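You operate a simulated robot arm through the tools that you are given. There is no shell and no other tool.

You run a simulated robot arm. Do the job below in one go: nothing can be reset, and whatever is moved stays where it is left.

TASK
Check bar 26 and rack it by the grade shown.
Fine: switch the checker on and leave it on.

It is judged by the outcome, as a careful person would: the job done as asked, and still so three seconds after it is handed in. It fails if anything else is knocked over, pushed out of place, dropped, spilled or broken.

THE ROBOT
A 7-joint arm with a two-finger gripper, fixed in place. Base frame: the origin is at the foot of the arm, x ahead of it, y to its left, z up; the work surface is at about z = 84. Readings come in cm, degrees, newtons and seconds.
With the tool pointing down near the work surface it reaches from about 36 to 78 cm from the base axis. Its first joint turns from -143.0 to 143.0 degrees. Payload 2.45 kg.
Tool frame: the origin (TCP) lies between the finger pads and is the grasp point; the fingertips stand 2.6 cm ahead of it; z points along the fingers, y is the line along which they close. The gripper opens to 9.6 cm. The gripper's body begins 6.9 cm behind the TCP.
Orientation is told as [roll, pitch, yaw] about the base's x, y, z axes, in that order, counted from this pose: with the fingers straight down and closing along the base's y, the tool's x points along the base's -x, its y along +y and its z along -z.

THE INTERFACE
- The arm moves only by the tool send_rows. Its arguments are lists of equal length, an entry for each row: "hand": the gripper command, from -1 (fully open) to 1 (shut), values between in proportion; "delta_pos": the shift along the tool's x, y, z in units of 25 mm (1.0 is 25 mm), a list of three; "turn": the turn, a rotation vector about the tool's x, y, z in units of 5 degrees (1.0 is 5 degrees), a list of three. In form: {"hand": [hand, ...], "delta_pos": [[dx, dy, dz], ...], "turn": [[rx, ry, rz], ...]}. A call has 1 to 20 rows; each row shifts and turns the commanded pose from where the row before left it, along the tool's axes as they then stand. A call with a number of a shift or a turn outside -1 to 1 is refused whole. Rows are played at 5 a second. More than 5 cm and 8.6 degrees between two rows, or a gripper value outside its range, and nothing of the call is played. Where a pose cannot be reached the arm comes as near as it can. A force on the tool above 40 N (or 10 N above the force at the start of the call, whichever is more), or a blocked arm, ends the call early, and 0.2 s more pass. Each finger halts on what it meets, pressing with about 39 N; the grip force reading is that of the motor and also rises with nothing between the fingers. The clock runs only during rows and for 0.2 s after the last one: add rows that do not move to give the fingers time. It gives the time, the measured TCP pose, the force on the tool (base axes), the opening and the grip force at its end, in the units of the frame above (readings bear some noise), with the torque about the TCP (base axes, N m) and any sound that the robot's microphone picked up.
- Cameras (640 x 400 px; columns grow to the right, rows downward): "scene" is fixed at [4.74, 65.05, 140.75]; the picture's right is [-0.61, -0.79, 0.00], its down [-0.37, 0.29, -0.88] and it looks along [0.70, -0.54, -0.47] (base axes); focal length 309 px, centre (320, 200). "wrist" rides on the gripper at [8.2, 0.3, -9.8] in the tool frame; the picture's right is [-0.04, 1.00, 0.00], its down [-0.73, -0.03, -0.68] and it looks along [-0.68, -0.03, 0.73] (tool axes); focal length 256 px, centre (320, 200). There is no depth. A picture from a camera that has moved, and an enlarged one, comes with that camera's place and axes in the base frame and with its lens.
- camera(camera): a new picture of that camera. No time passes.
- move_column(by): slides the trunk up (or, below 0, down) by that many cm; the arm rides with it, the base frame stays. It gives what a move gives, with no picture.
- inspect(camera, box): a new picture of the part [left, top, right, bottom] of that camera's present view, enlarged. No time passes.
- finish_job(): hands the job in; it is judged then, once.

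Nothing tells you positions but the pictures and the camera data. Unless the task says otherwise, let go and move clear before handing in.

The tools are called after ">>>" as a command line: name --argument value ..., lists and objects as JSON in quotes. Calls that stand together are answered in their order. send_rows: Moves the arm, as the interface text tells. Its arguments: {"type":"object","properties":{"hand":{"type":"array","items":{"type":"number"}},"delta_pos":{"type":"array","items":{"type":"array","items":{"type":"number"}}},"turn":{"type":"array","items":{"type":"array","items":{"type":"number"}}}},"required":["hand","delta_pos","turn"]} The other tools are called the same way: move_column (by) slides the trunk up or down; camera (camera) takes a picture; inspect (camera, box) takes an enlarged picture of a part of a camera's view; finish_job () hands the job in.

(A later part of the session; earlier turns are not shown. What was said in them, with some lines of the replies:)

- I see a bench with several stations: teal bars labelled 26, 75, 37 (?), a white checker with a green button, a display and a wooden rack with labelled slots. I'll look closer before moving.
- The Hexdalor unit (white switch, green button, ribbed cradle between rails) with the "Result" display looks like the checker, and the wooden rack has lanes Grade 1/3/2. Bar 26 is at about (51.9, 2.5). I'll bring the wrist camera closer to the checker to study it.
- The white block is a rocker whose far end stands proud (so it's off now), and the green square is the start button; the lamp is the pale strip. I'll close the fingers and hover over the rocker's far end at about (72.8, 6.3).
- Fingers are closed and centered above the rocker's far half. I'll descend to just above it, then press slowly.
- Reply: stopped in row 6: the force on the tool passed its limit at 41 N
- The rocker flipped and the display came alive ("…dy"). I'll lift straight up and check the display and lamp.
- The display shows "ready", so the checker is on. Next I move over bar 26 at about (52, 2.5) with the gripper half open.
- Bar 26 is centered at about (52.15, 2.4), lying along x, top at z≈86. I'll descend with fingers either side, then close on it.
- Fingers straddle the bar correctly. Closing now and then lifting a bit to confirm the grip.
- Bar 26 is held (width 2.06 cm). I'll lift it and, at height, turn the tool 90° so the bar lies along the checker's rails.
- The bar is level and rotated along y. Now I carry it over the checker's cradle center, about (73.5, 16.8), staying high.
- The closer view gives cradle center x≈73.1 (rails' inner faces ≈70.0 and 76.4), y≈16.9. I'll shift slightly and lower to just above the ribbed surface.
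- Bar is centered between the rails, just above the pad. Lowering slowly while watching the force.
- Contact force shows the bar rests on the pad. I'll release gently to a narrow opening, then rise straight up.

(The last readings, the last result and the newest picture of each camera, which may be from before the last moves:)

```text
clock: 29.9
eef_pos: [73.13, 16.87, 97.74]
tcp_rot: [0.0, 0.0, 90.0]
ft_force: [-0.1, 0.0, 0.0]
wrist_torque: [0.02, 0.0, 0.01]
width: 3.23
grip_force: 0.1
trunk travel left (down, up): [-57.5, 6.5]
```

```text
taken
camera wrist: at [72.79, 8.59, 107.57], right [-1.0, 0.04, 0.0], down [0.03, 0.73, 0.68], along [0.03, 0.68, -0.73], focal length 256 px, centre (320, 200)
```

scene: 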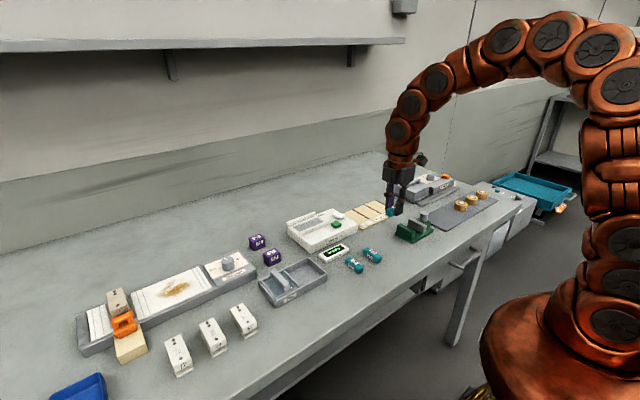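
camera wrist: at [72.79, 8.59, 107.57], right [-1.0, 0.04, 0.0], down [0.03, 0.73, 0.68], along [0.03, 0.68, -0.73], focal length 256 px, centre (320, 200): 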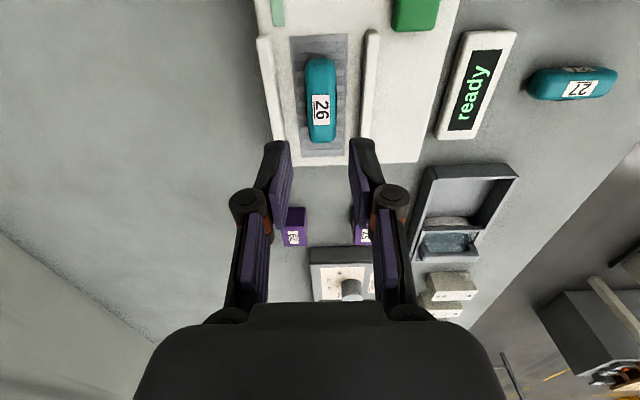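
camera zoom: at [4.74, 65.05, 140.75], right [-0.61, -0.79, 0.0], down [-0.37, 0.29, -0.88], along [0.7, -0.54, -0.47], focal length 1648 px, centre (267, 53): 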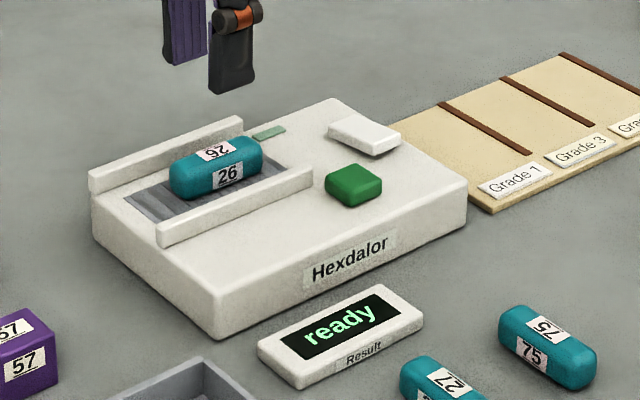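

Bar 26 lies centered on the pad; display still says "ready". Next I close the fingers and hover over the green button at about (66.9, 10.6).

>>> send_rows --hand '[0.33, 0.6, 1, 1, 1, 1, 1]' --delta_pos '[[0.5, 0.5, 0], [0.5, 0.5, 0], [0.5, 0.5, 0.2], [0.5, 0.5, 0.4], [0.5, 0.49, 0.5], [0, 0, 0], [0, 0, 0]]' --turn '[[0, 0, 0], [0, 0, 0], [0, 0, 0], [0, 0, 0], [0, 0, 0], [0, 0, 0], [0, 0, 0]]'

>>> camera --camera "wrist"

>>> inspect --camera "scene" --box '[285, 180, 385, 260]'

```text
clock: 31.6
eef_pos: [66.87, 10.51, 94.98]
tcp_rot: [0.1, 0.0, 90.0]
ft_force: [-1.2, -0.8, 0.1]
wrist_torque: [0.01, 0.01, -0.01]
width: 0.0
grip_force: 28.6
trunk travel left (down, up): [-57.5, 6.5]
```

```text
taken
camera wrist: at [66.57, 2.26, 104.78], right [-1.0, 0.04, 0.0], down [0.03, 0.73, 0.68], along [0.03, 0.68, -0.73], focal length 256 px, centre (320, 200)
```

wrist: 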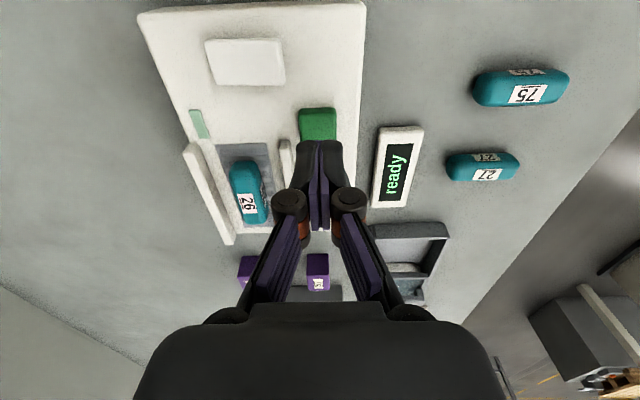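

```text
5.00 times, centred on (335, 220) of scene
camera zoom: at [4.74, 65.05, 140.75], right [-0.61, -0.79, 0.0], down [-0.37, 0.29, -0.88], along [0.7, -0.54, -0.47], focal length 1545 px, centre (245, 100)
```

zoom: 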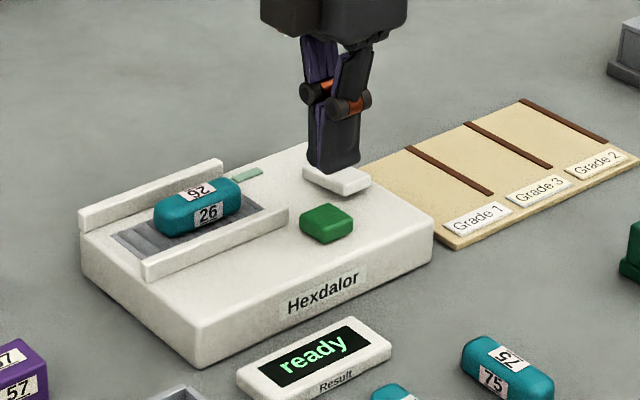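

Alignment over the button is good. Descending and pressing slowly.

>>> send_rows --hand '[1, 1, 1, 1, 1, 1, 1, 1, 1]' --delta_pos '[[0, -0.04, 0.4], [0, 0, 0.4], [0, 0, 0.3], [0, 0, 0.06], [0, 0, 0.06], [0, 0, 0.06], [0, 0, 0.06], [0, 0, 0.06], [0, 0, 0]]' --turn '[[0, 0, 0], [0, 0, 0], [0, 0, 0], [0, 0, 0], [0, 0, 0], [0, 0, 0], [0, 0, 0], [0, 0, 0], [0, 0, 0]]'

>>> inspect --camera "scene" --box '[285, 180, 385, 260]'

```text
clock: 33.5
eef_pos: [66.92, 10.6, 91.46]
tcp_rot: [0.0, 0.0, 90.0]
ft_force: [-0.3, -0.8, -0.6]
wrist_torque: [0.01, -0.02, -0.02]
width: 0.0
grip_force: 28.5
trunk travel left (down, up): [-57.5, 6.5]
```

```text
5.00 times, centred on (335, 220) of scene
camera zoom: at [4.74, 65.05, 140.75], right [-0.61, -0.79, 0.0], down [-0.37, 0.29, -0.88], along [0.7, -0.54, -0.47], focal length 1545 px, centre (245, 100)
```

zoom: 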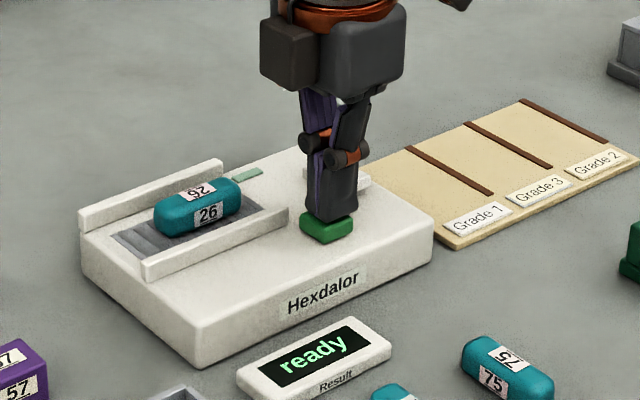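

>>> send_rows --hand '[1, 1, 1, 1, 1, 1, 1]' --delta_pos '[[0, 0, 0.05], [0, 0, 0.05], [0, 0, 0.05], [0, 0, 0.05], [0, 0, 0.05], [0, 0, 0], [0, 0, 0]]' --turn '[[0, 0, 0], [0, 0, 0], [0, 0, 0], [0, 0, 0], [0, 0, 0], [0, 0, 0], [0, 0, 0]]'

>>> inspect --camera "scene" --box '[285, 180, 385, 260]'

```text
clock: 35.1
eef_pos: [66.88, 10.54, 90.86]
tcp_rot: [0.0, 0.0, 90.0]
ft_force: [-0.3, -1.2, 2.8]
wrist_torque: [-0.03, 0.01, 0.01]
width: 0.58
grip_force: 28.8
trunk travel left (down, up): [-57.5, 6.5]
heard: click
```

```text
5.00 times, centred on (335, 220) of scene
camera zoom: at [4.74, 65.05, 140.75], right [-0.61, -0.79, 0.0], down [-0.37, 0.29, -0.88], along [0.7, -0.54, -0.47], focal length 1545 px, centre (245, 100)
```

zoom: 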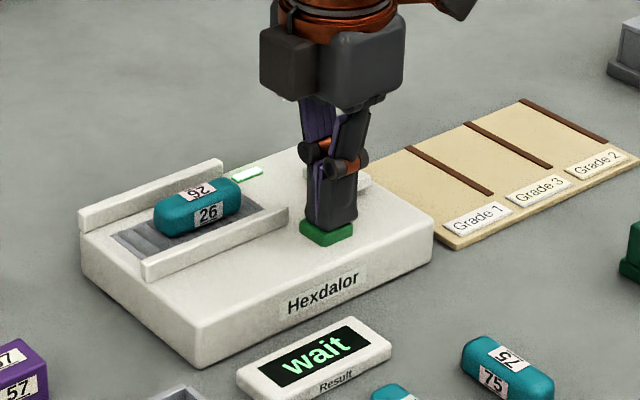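

The button clicked, the lamp lit and the display shows "wait". I'll lift off the button and wait for the result.

>>> send_rows --hand '[1, 1, 1, 1, 1, 1, 1, 1]' --delta_pos '[[0, 0, -0.3], [0, 0, -0.6], [0, 0, -0.8], [0, 0, -0.8], [0, 0, 0], [0, 0, 0], [0, 0, 0], [0, 0, 0]]' --turn '[[0, 0, 0], [0, 0, 0], [0, 0, 0], [0, 0, 0], [0, 0, 0], [0, 0, 0], [0, 0, 0], [0, 0, 0]]'

>>> inspect --camera "scene" --box '[285, 190, 385, 265]'

```text
clock: 37.0
eef_pos: [66.87, 10.48, 97.1]
tcp_rot: [0.1, 0.1, 90.0]
ft_force: [-1.1, 0.7, 0.6]
wrist_torque: [0.0, -0.02, 0.05]
width: 0.0
grip_force: 28.6
trunk travel left (down, up): [-57.5, 6.5]
```

```text
5.33 times, centred on (335, 228) of scene
camera zoom: at [4.74, 65.05, 140.75], right [-0.61, -0.79, 0.0], down [-0.37, 0.29, -0.88], along [0.7, -0.54, -0.47], focal length 1648 px, centre (240, 53)
```

zoom: 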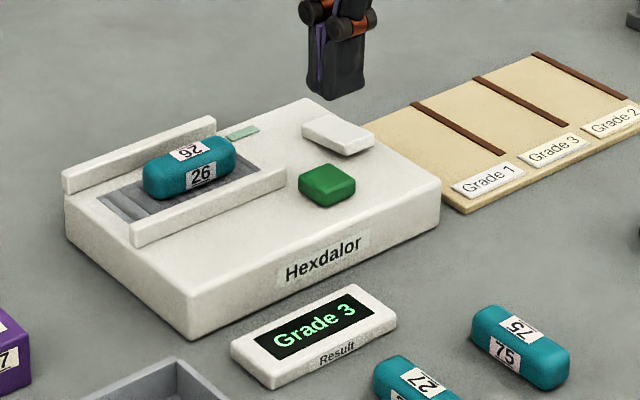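

>>> inspect --camera "scene" --box '[325, 240, 365, 265]'

>>> inspect --camera "scene" --box '[340, 190, 420, 240]'

```text
16.00 times, centred on (345, 252) of scene
camera zoom: at [4.74, 65.05, 140.75], right [-0.61, -0.79, 0.0], down [-0.37, 0.29, -0.88], along [0.7, -0.54, -0.47], focal length 4944 px, centre (-80, -640)
```

zoom: 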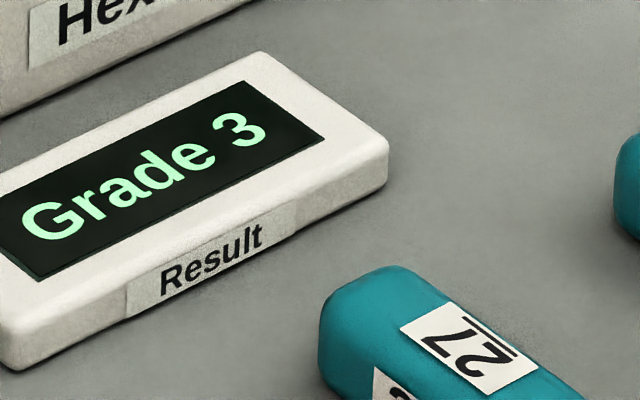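

```text
8.00 times, centred on (380, 215) of scene
camera zoom: at [4.74, 65.05, 140.75], right [-0.61, -0.79, 0.0], down [-0.37, 0.29, -0.88], along [0.7, -0.54, -0.47], focal length 2472 px, centre (-160, 80)
```

zoom: 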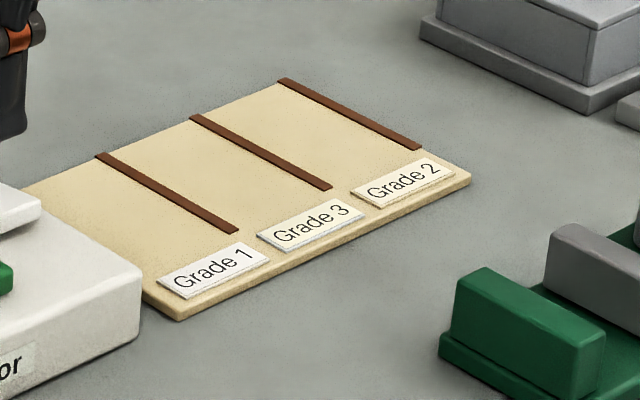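

The result is "Grade 3", the middle lane of the rack. Now I return above the bar in the cradle with a narrow opening.

>>> send_rows --hand '[1, 0.7, 0.33, 0.33, 0.33, 0.33, 0.33]' --delta_pos '[[-0.509, -0.5, -0.2], [-0.509, -0.5, -0.04], [-0.509, -0.5, 0], [-0.509, -0.5, 0], [-0.509, -0.5, 0], [0, 0, 0], [0, 0, 0]]' --turn '[[0, 0, 0], [0, 0, 0], [0, 0, 0], [0, 0, 0], [0, 0, 0], [0, 0, 0], [0, 0, 0]]'

>>> inspect --camera "wrist" --box '[240, 0, 400, 200]'

>>> inspect --camera "scene" --box '[285, 190, 385, 265]'

```text
clock: 38.5
eef_pos: [73.22, 17.06, 97.71]
tcp_rot: [0.0, 0.1, 90.0]
ft_force: [0.4, 0.4, 0.0]
wrist_torque: [0.03, -0.01, -0.03]
width: 3.22
grip_force: 0.1
trunk travel left (down, up): [-57.5, 6.5]
```

```text
2.00 times, centred on (320, 100) of wrist
camera zoom: at [72.88, 8.67, 107.6], right [-1.0, 0.04, 0.0], down [0.03, 0.73, 0.68], along [0.03, 0.68, -0.73], focal length 512 px, centre (320, 400)
```

zoom: 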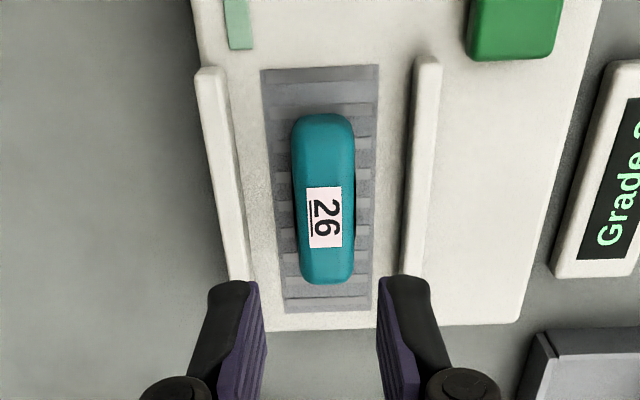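

```text
5.33 times, centred on (335, 228) of scene
camera zoom: at [4.74, 65.05, 140.75], right [-0.61, -0.79, 0.0], down [-0.37, 0.29, -0.88], along [0.7, -0.54, -0.47], focal length 1648 px, centre (240, 53)
```

zoom: 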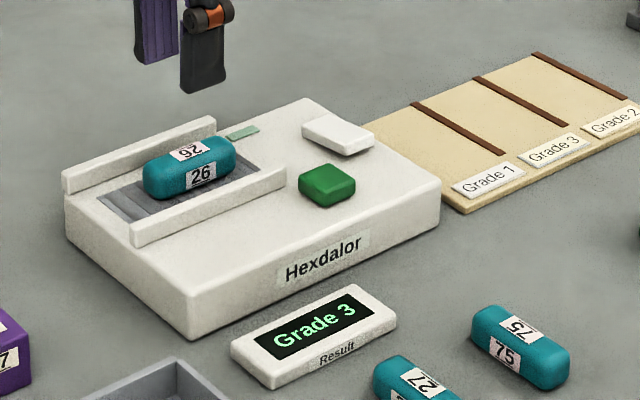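

The bar is at about (73.13, 16.55). I'll center on it, descend, and grip.

>>> send_rows --hand '[0.33, 0.33, 0.33, 0.33, 0.33, 0.33, 0.33]' --delta_pos '[[0.1, 0.02, 0.3], [0, 0, 0.6], [0, 0, 0.6], [0, 0, 0.6], [0, 0, 0.4], [0, 0, 0.26], [0, 0, 0]]' --turn '[[0, 0, 0], [0, 0, 0], [0, 0, 0], [0, 0, 0], [0, 0, 0], [0, 0, 0], [0, 0, 0]]'

>>> send_rows --hand '[0.6, 1, 1, 1, 1]' --delta_pos '[[0, 0, 0], [0, 0, 0], [0, 0, 0], [0, 0, 0], [0, 0, 0]]' --turn '[[0, 0, 0], [0, 0, 0], [0, 0, 0], [0, 0, 0], [0, 0, 0]]'

>>> inspect --camera "scene" --box '[285, 190, 385, 265]'

```text
clock: 40.1
eef_pos: [73.03, 16.65, 90.77]
tcp_rot: [0.1, 0.1, 90.0]
ft_force: [-0.3, -0.4, 0.4]
wrist_torque: [-0.01, 0.01, 0.03]
width: 3.22
grip_force: 0.1
trunk travel left (down, up): [-57.5, 6.5]
```

```text
clock: 41.4
eef_pos: [73.03, 16.74, 90.77]
tcp_rot: [0.1, 0.0, 90.0]
ft_force: [0.1, -0.2, 0.4]
wrist_torque: [-0.02, 0.01, -0.02]
width: 2.06
grip_force: 39.3
trunk travel left (down, up): [-57.5, 6.5]
```

```text
5.33 times, centred on (335, 228) of scene
camera zoom: at [4.74, 65.05, 140.75], right [-0.61, -0.79, 0.0], down [-0.37, 0.29, -0.88], along [0.7, -0.54, -0.47], focal length 1648 px, centre (240, 53)
```

zoom: 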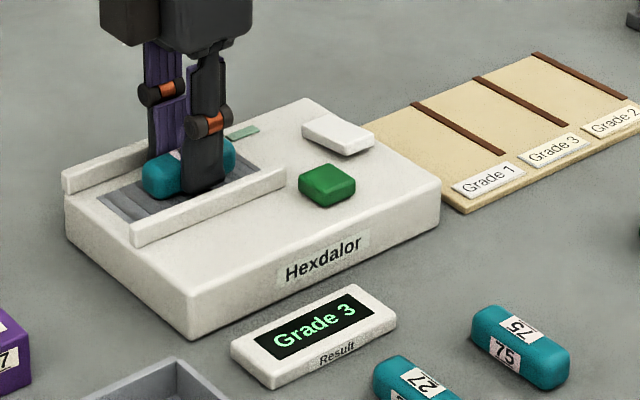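

Bar is gripped again. Lifting it clear and rotating back 90° so it matches the lane direction.

>>> send_rows --hand '[1, 1, 1, 1, 1, 1]' --delta_pos '[[0, 0, -0.3], [0, 0, -0.7], [0, 0, -1], [0, 0, -1], [0, 0, -1], [0, 0, 0]]' --turn '[[0, 0, 0], [0, 0, 0], [0, 0, 0], [0, 0, 0], [0, 0, 0], [0, 0, 0]]'

>>> send_rows --hand '[1, 1, 1, 1, 1, 1, 1, 1, 1, 1, 1, 1, 1, 1, 1, 1, 1, 1, 1]' --delta_pos '[[0, 0, 0], [0, 0, 0], [0, 0, 0], [0, 0, 0], [0, 0, 0], [0, 0, 0], [0, 0, 0], [0, 0, 0], [0, 0, 0], [0, 0, 0], [0, 0, 0], [0, 0, 0], [0, 0, 0], [0, 0, 0], [0, 0, 0], [0, 0, 0], [0, 0, 0], [0, 0, 0], [0, 0, 0]]' --turn '[[0, 0, 1], [0, 0, 1], [0, 0, 1], [0, 0, 1], [0, 0, 1], [0, 0, 1], [0, 0, 1], [0, 0, 1], [0, 0, 1], [0, 0, 1], [0, 0, 1], [0, 0, 1], [0, 0, 1], [0, 0, 1], [0, 0, 1], [0, 0, 1], [0, 0, 1], [0, 0, 1], [0, 0, 0]]'

>>> camera --camera "wrist"

>>> camera --camera "scene"

```text
clock: 42.8
eef_pos: [73.07, 16.72, 100.89]
tcp_rot: [0.0, 0.0, 90.0]
ft_force: [-0.3, 0.1, -0.5]
wrist_torque: [-0.04, 0.04, -0.01]
width: 2.07
grip_force: 39.0
trunk travel left (down, up): [-57.5, 6.5]
```

```text
clock: 46.8
eef_pos: [73.18, 16.78, 100.72]
tcp_rot: [-0.1, 0.1, -0.2]
ft_force: [-0.1, 0.2, -0.2]
wrist_torque: [0.03, 0.03, -0.06]
width: 2.09
grip_force: 38.5
trunk travel left (down, up): [-57.5, 6.5]
```

```text
taken
camera wrist: at [65.06, 16.93, 110.64], right [0.04, 1.0, 0.0], down [0.73, -0.03, 0.68], along [0.68, -0.03, -0.74], focal length 256 px, centre (320, 200)
```

wrist: 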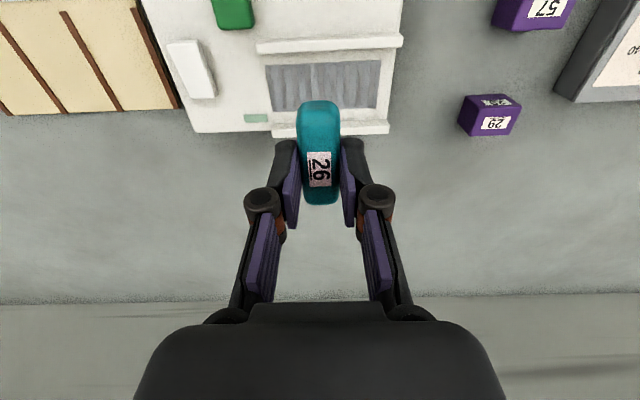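

```text
taken
```

scene: 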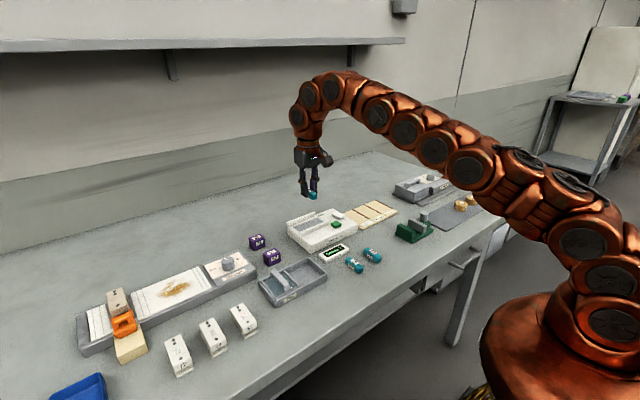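

Now I carry the bar over the Grade 3 (middle) lane, estimated center about (70.7, -6.85), staying high, and then refine from the wrist view.

>>> send_rows --hand '[1, 1, 1, 1, 1, 1, 1, 1, 1, 1, 1, 1, 1, 1]' --delta_pos '[[0.08, -0.787, 0], [0.08, -0.787, 0], [0.08, -0.787, 0], [0.08, -0.787, 0], [0.08, -0.787, 0], [0.08, -0.787, 0], [0.08, -0.787, 0], [0.08, -0.787, 0], [0.08, -0.787, 0], [0.08, -0.787, 0], [0.08, -0.787, 0], [0.08, -0.787, 0], [0, 0, 0], [0, 0, 0]]' --turn '[[0, 0, 0], [0, 0, 0], [0, 0, 0], [0, 0, 0], [0, 0, 0], [0, 0, 0], [0, 0, 0], [0, 0, 0], [0, 0, 0], [0, 0, 0], [0, 0, 0], [0, 0, 0], [0, 0, 0], [0, 0, 0]]'

>>> camera --camera "wrist"

>>> inspect --camera "wrist" --box '[220, 0, 420, 160]'

>>> inspect --camera "scene" --box '[330, 140, 450, 240]'

```text
clock: 49.8
eef_pos: [70.62, -6.98, 100.68]
tcp_rot: [0.0, 0.1, 0.0]
ft_force: [0.2, 0.7, -0.6]
wrist_torque: [0.0, 0.0, 0.0]
width: 2.05
grip_force: 39.4
trunk travel left (down, up): [-57.5, 6.5]
```

```text
taken
camera wrist: at [62.62, -6.73, 110.52], right [0.04, 1.0, 0.0], down [0.73, -0.03, 0.68], along [0.68, -0.03, -0.74], focal length 256 px, centre (320, 200)
```

wrist: 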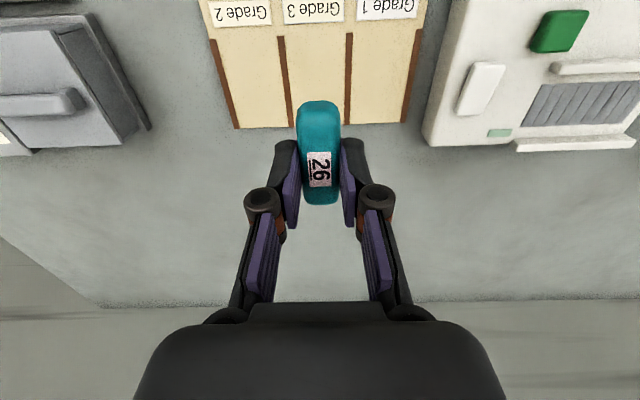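

```text
2.50 times, centred on (320, 80) of wrist
camera zoom: at [62.62, -6.73, 110.52], right [0.04, 1.0, 0.0], down [0.73, -0.03, 0.68], along [0.68, -0.03, -0.74], focal length 640 px, centre (320, 500)
```

zoom: 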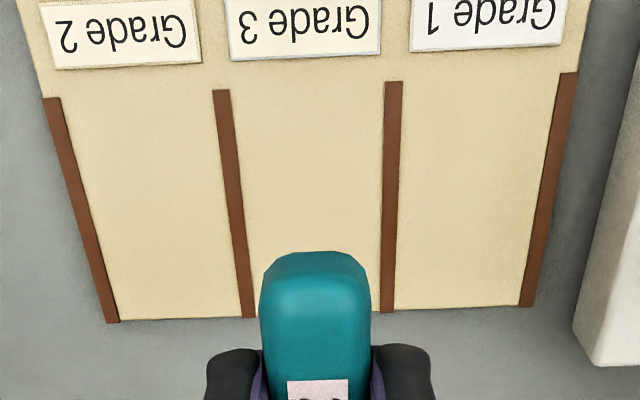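

```text
4.00 times, centred on (390, 190) of scene
camera zoom: at [4.74, 65.05, 140.75], right [-0.61, -0.79, 0.0], down [-0.37, 0.29, -0.88], along [0.7, -0.54, -0.47], focal length 1236 px, centre (40, 240)
```

zoom: 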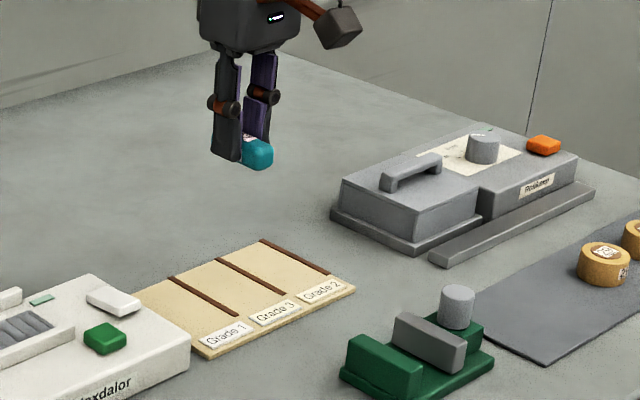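

The wrist view puts the Grade 3 lane at y from -10.1 to -4.7 and x 67.2–75.4, so center ≈ (71.3, -7.35). I'll correct and lower to just above the board.

>>> send_rows --hand '[1, 1, 1, 1, 1, 1, 1, 1, 1]' --delta_pos '[[-0.13, -0.065, 0.3], [-0.13, -0.065, 0.8], [0, 0, 0.8], [0, 0, 0.8], [0, 0, 0.8], [0, 0, 0.7], [0, 0, 0.3], [0, 0, 0.1], [0, 0, 0]]' --turn '[[0, 0, 0], [0, 0, 0], [0, 0, 0], [0, 0, 0], [0, 0, 0], [0, 0, 0], [0, 0, 0], [0, 0, 0], [0, 0, 0]]'

>>> camera --camera "wrist"

>>> inspect --camera "scene" --box '[340, 170, 430, 240]'

```text
clock: 51.8
eef_pos: [71.3, -7.08, 89.26]
tcp_rot: [0.0, 0.0, -0.1]
ft_force: [0.5, -0.1, -0.4]
wrist_torque: [0.01, -0.02, -0.02]
width: 2.09
grip_force: 39.0
trunk travel left (down, up): [-57.5, 6.5]
```

```text
taken
camera wrist: at [63.21, -7.07, 99.1], right [0.04, 1.0, 0.0], down [0.73, -0.03, 0.68], along [0.68, -0.03, -0.73], focal length 256 px, centre (320, 200)
```

wrist: 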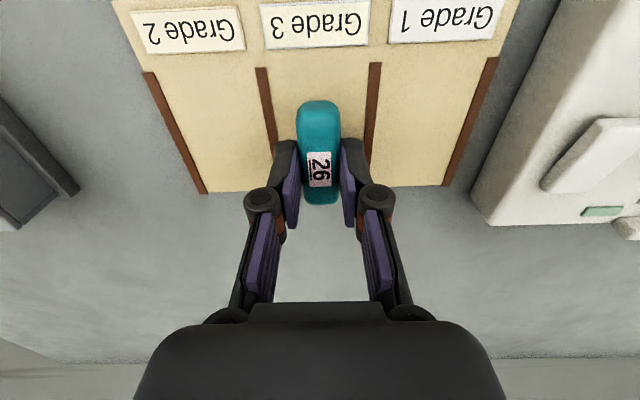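

```text
5.71 times, centred on (385, 205) of scene
camera zoom: at [4.74, 65.05, 140.75], right [-0.61, -0.79, 0.0], down [-0.37, 0.29, -0.88], along [0.7, -0.54, -0.47], focal length 1766 px, centre (-51, 171)
```

zoom: 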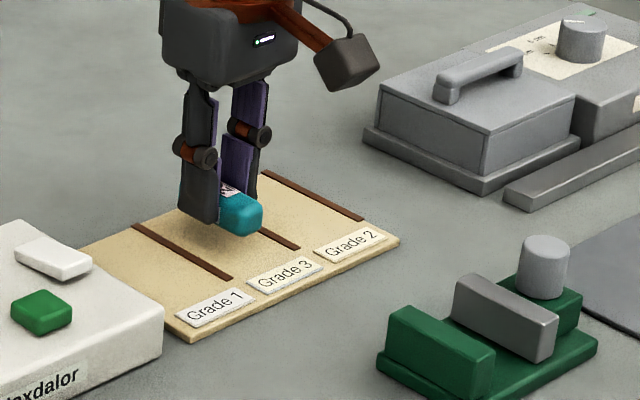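

Bar sits centered over the Grade 3 lane. Lowering gently until contact.

>>> send_rows --hand '[1, 1, 1, 1, 1, 1]' --delta_pos '[[0, 0, 0.1], [0, 0, 0.1], [0, 0, 0.1], [0, 0, 0.08], [0, 0, 0], [0, 0, 0]]' --turn '[[0, 0, 0], [0, 0, 0], [0, 0, 0], [0, 0, 0], [0, 0, 0], [0, 0, 0]]'

>>> inspect --camera "scene" --box '[350, 185, 410, 230]'

```text
clock: 53.1
eef_pos: [71.31, -7.29, 88.43]
tcp_rot: [0.1, 0.1, 0.0]
ft_force: [-0.4, -0.5, -0.6]
wrist_torque: [-0.02, -0.01, 0.0]
width: 2.08
grip_force: 39.0
trunk travel left (down, up): [-57.5, 6.5]
```

```text
8.89 times, centred on (380, 208) of scene
camera zoom: at [4.74, 65.05, 140.75], right [-0.61, -0.79, 0.0], down [-0.37, 0.29, -0.88], along [0.7, -0.54, -0.47], focal length 2747 px, centre (-213, 133)
```

zoom: 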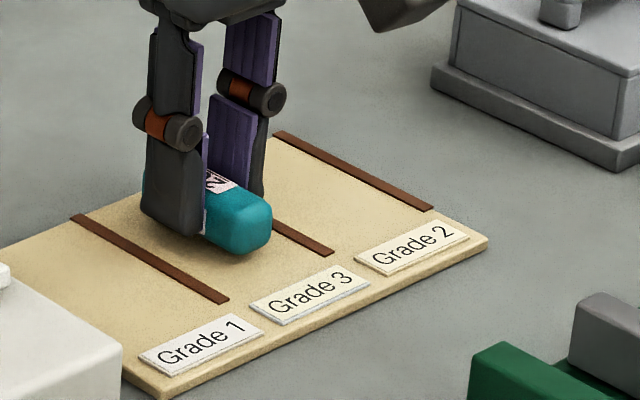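

>>> send_rows --hand '[1, 1, 1, 1, 1, 1]' --delta_pos '[[0, 0, 0.04], [0, 0, 0.04], [0, 0, 0.04], [0, 0, 0.03], [0, 0, 0], [0, 0, 0]]' --turn '[[0, 0, 0], [0, 0, 0], [0, 0, 0], [0, 0, 0], [0, 0, 0], [0, 0, 0]]'

```text
clock: 54.5
eef_pos: [71.26, -7.27, 87.99]
tcp_rot: [0.0, 0.1, 0.0]
ft_force: [0.1, 0.2, -0.7]
wrist_torque: [0.01, 0.01, 0.0]
width: 2.08
grip_force: 38.8
trunk travel left (down, up): [-57.5, 6.5]
```

>>> send_rows --hand '[1, 1, 1, 1, 1, 1]' --delta_pos '[[0, 0, 0.03], [0, 0, 0.03], [0, 0, 0.03], [0, 0, 0.03], [0, 0, 0], [0, 0, 0]]' --turn '[[0, 0, 0], [0, 0, 0], [0, 0, 0], [0, 0, 0], [0, 0, 0], [0, 0, 0]]'

>>> inspect --camera "scene" --box '[350, 185, 410, 230]'

```text
clock: 56.0
eef_pos: [71.37, -7.18, 87.81]
tcp_rot: [0.0, -0.3, 0.0]
ft_force: [-2.5, 1.2, 30.6]
wrist_torque: [0.03, 0.4, 0.02]
width: 2.06
grip_force: 39.0
trunk travel left (down, up): [-57.5, 6.5]
```

```text
8.89 times, centred on (380, 208) of scene
camera zoom: at [4.74, 65.05, 140.75], right [-0.61, -0.79, 0.0], down [-0.37, 0.29, -0.88], along [0.7, -0.54, -0.47], focal length 2747 px, centre (-213, 133)
```

zoom: 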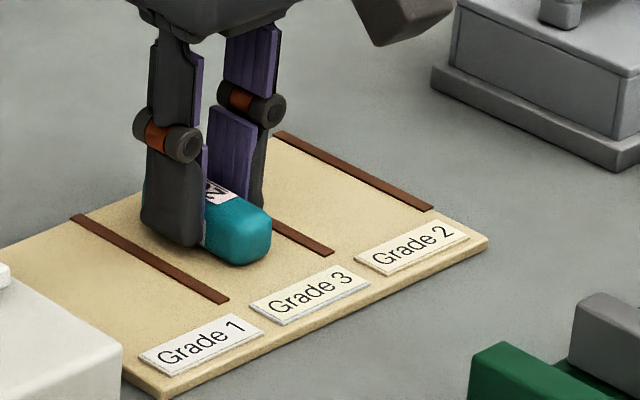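

The bar is on the board (clear contact force). I'll relieve the push slightly, open narrowly, then rise straight up.

>>> send_rows --hand '[1, 1, 0.5, 0.42, 0.38, 0.38, 0.38]' --delta_pos '[[0, 0, -0.06], [0, 0, 0], [0, 0, 0], [0, 0, 0], [0, 0, 0], [0, 0, 0], [0, 0, 0]]' --turn '[[0, 0, 0], [0, 0, 0], [0, 0, 0], [0, 0, 0], [0, 0, 0], [0, 0, 0], [0, 0, 0]]'

>>> send_rows --hand '[0.38, 0.38, 0.38, 0.38, 0.38, 0.38, 0.38]' --delta_pos '[[0, 0, -0.2], [0, 0, -0.4], [0, 0, -0.7], [0, 0, -0.9], [0, 0, -1], [0, 0, -1], [0, 0, 0]]' --turn '[[0, 0, 0], [0, 0, 0], [0, 0, 0], [0, 0, 0], [0, 0, 0], [0, 0, 0], [0, 0, 0]]'

>>> camera --camera "wrist"

>>> inspect --camera "scene" --box '[280, 180, 440, 280]'

```text
clock: 57.5
eef_pos: [71.37, -7.3, 87.71]
tcp_rot: [0.0, 0.1, 0.0]
ft_force: [1.1, 0.3, 0.2]
wrist_torque: [-0.01, 0.03, -0.01]
width: 2.97
grip_force: 0.1
trunk travel left (down, up): [-57.5, 6.5]
```

```text
clock: 59.1
eef_pos: [71.45, -7.24, 98.3]
tcp_rot: [0.1, 0.1, 0.0]
ft_force: [0.5, 0.4, 0.6]
wrist_torque: [0.01, -0.01, 0.01]
width: 2.98
grip_force: 0.0
trunk travel left (down, up): [-57.5, 6.5]
```

```text
taken
camera wrist: at [63.35, -7.07, 108.19], right [0.04, 1.0, 0.0], down [0.73, -0.03, 0.68], along [0.68, -0.03, -0.73], focal length 256 px, centre (320, 200)
```

wrist: 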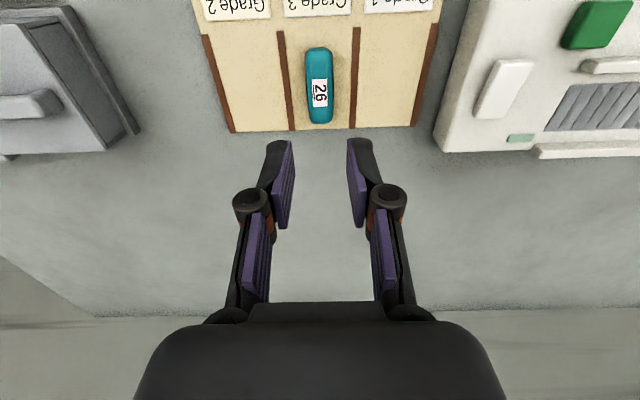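

```text
4.00 times, centred on (360, 230) of scene
camera zoom: at [4.74, 65.05, 140.75], right [-0.61, -0.79, 0.0], down [-0.37, 0.29, -0.88], along [0.7, -0.54, -0.47], focal length 1236 px, centre (160, 80)
```

zoom: 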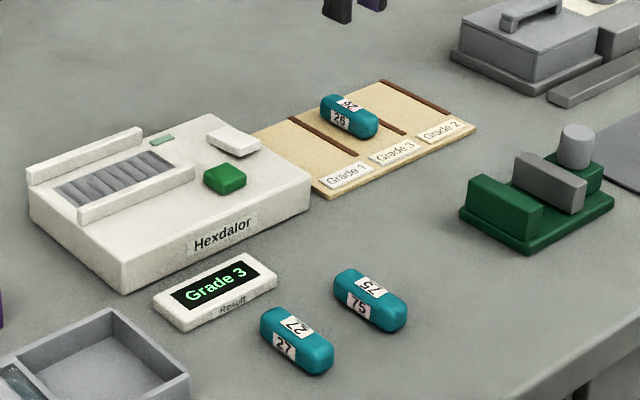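

Bar 26 rests between the strips of the Grade 3 lane and the checker is still on. I'll retreat up and back, then take a last check.

>>> send_rows --hand '[0.38, 0.38, 0.38, 0.38, 0.38, 0.38, 0.38, 0.38, 0.38, 0.38]' --delta_pos '[[0, 0, -1], [0, 0, -1], [0.5, 0, -1], [0.8, 0.3, -0.6], [0.8, 0.3, -0.4], [0.8, 0.3, 0], [0.8, 0.3, 0], [0.8, 0.3, 0], [0, 0, 0], [0, 0, 0]]' --turn '[[0, 0, 0], [0, 0, 0], [0, 0, 0], [0, 0, 0], [0, 0, 0], [0, 0, 0], [0, 0, 0], [0, 0, 0], [0, 0, 0], [0, 0, 0]]'

>>> inspect --camera "scene" --box '[280, 180, 440, 280]'

>>> camera --camera "scene"

>>> camera --camera "wrist"

```text
clock: 61.4
eef_pos: [60.15, -3.51, 108.43]
tcp_rot: [0.0, 0.1, 0.1]
ft_force: [0.5, -0.2, 0.3]
wrist_torque: [0.01, -0.02, -0.02]
width: 3.0
grip_force: 0.1
trunk travel left (down, up): [-57.5, 6.5]
```

```text
4.00 times, centred on (360, 230) of scene
camera zoom: at [4.74, 65.05, 140.75], right [-0.61, -0.79, 0.0], down [-0.37, 0.29, -0.88], along [0.7, -0.54, -0.47], focal length 1236 px, centre (160, 80)
```

zoom: 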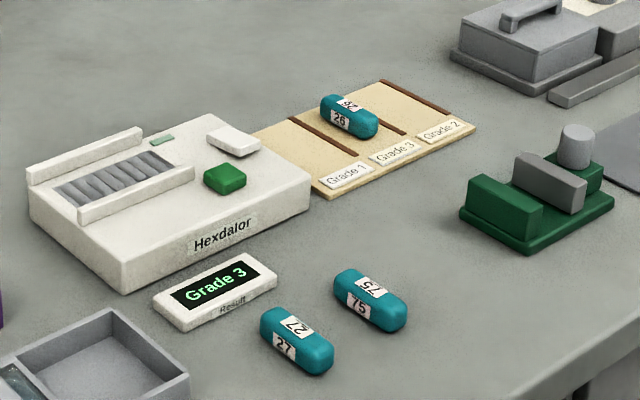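

```text
taken
```

scene: 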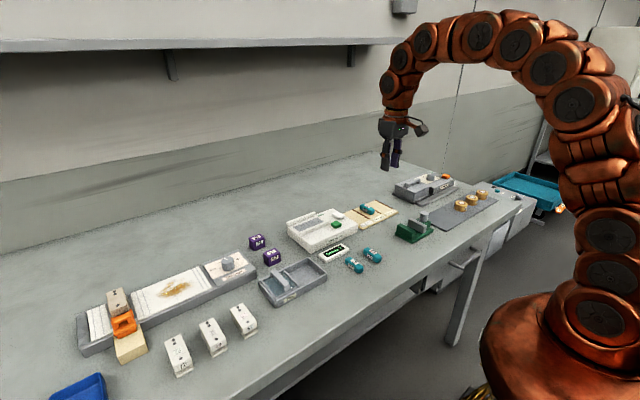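

```text
taken
camera wrist: at [51.99, -3.29, 118.29], right [0.04, 1.0, 0.0], down [0.73, -0.03, 0.68], along [0.68, -0.03, -0.73], focal length 256 px, centre (320, 200)
```

wrist: 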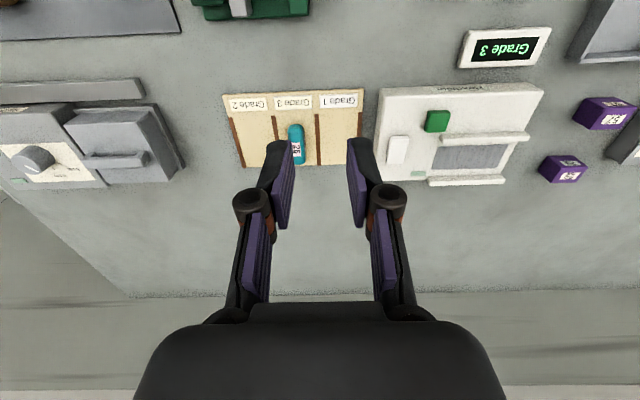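

Bar 26 lies at rest in the Grade 3 lane and the display still shows "Grade 3", so the checker is on. Nothing else has moved and the arm is clear, so I'm handing in.

>>> finish_job

```text
The job is handed in.
```

I checked bar 26 and the display read "Grade 3", so I racked it in the middle Grade 3 lane.

The checker was off at the start; I switched it on at its rocker and left it on. In the last pictures the bar was at rest between the lane strips and the display still showed "Grade 3". Nothing else looked moved, and the arm was clear.
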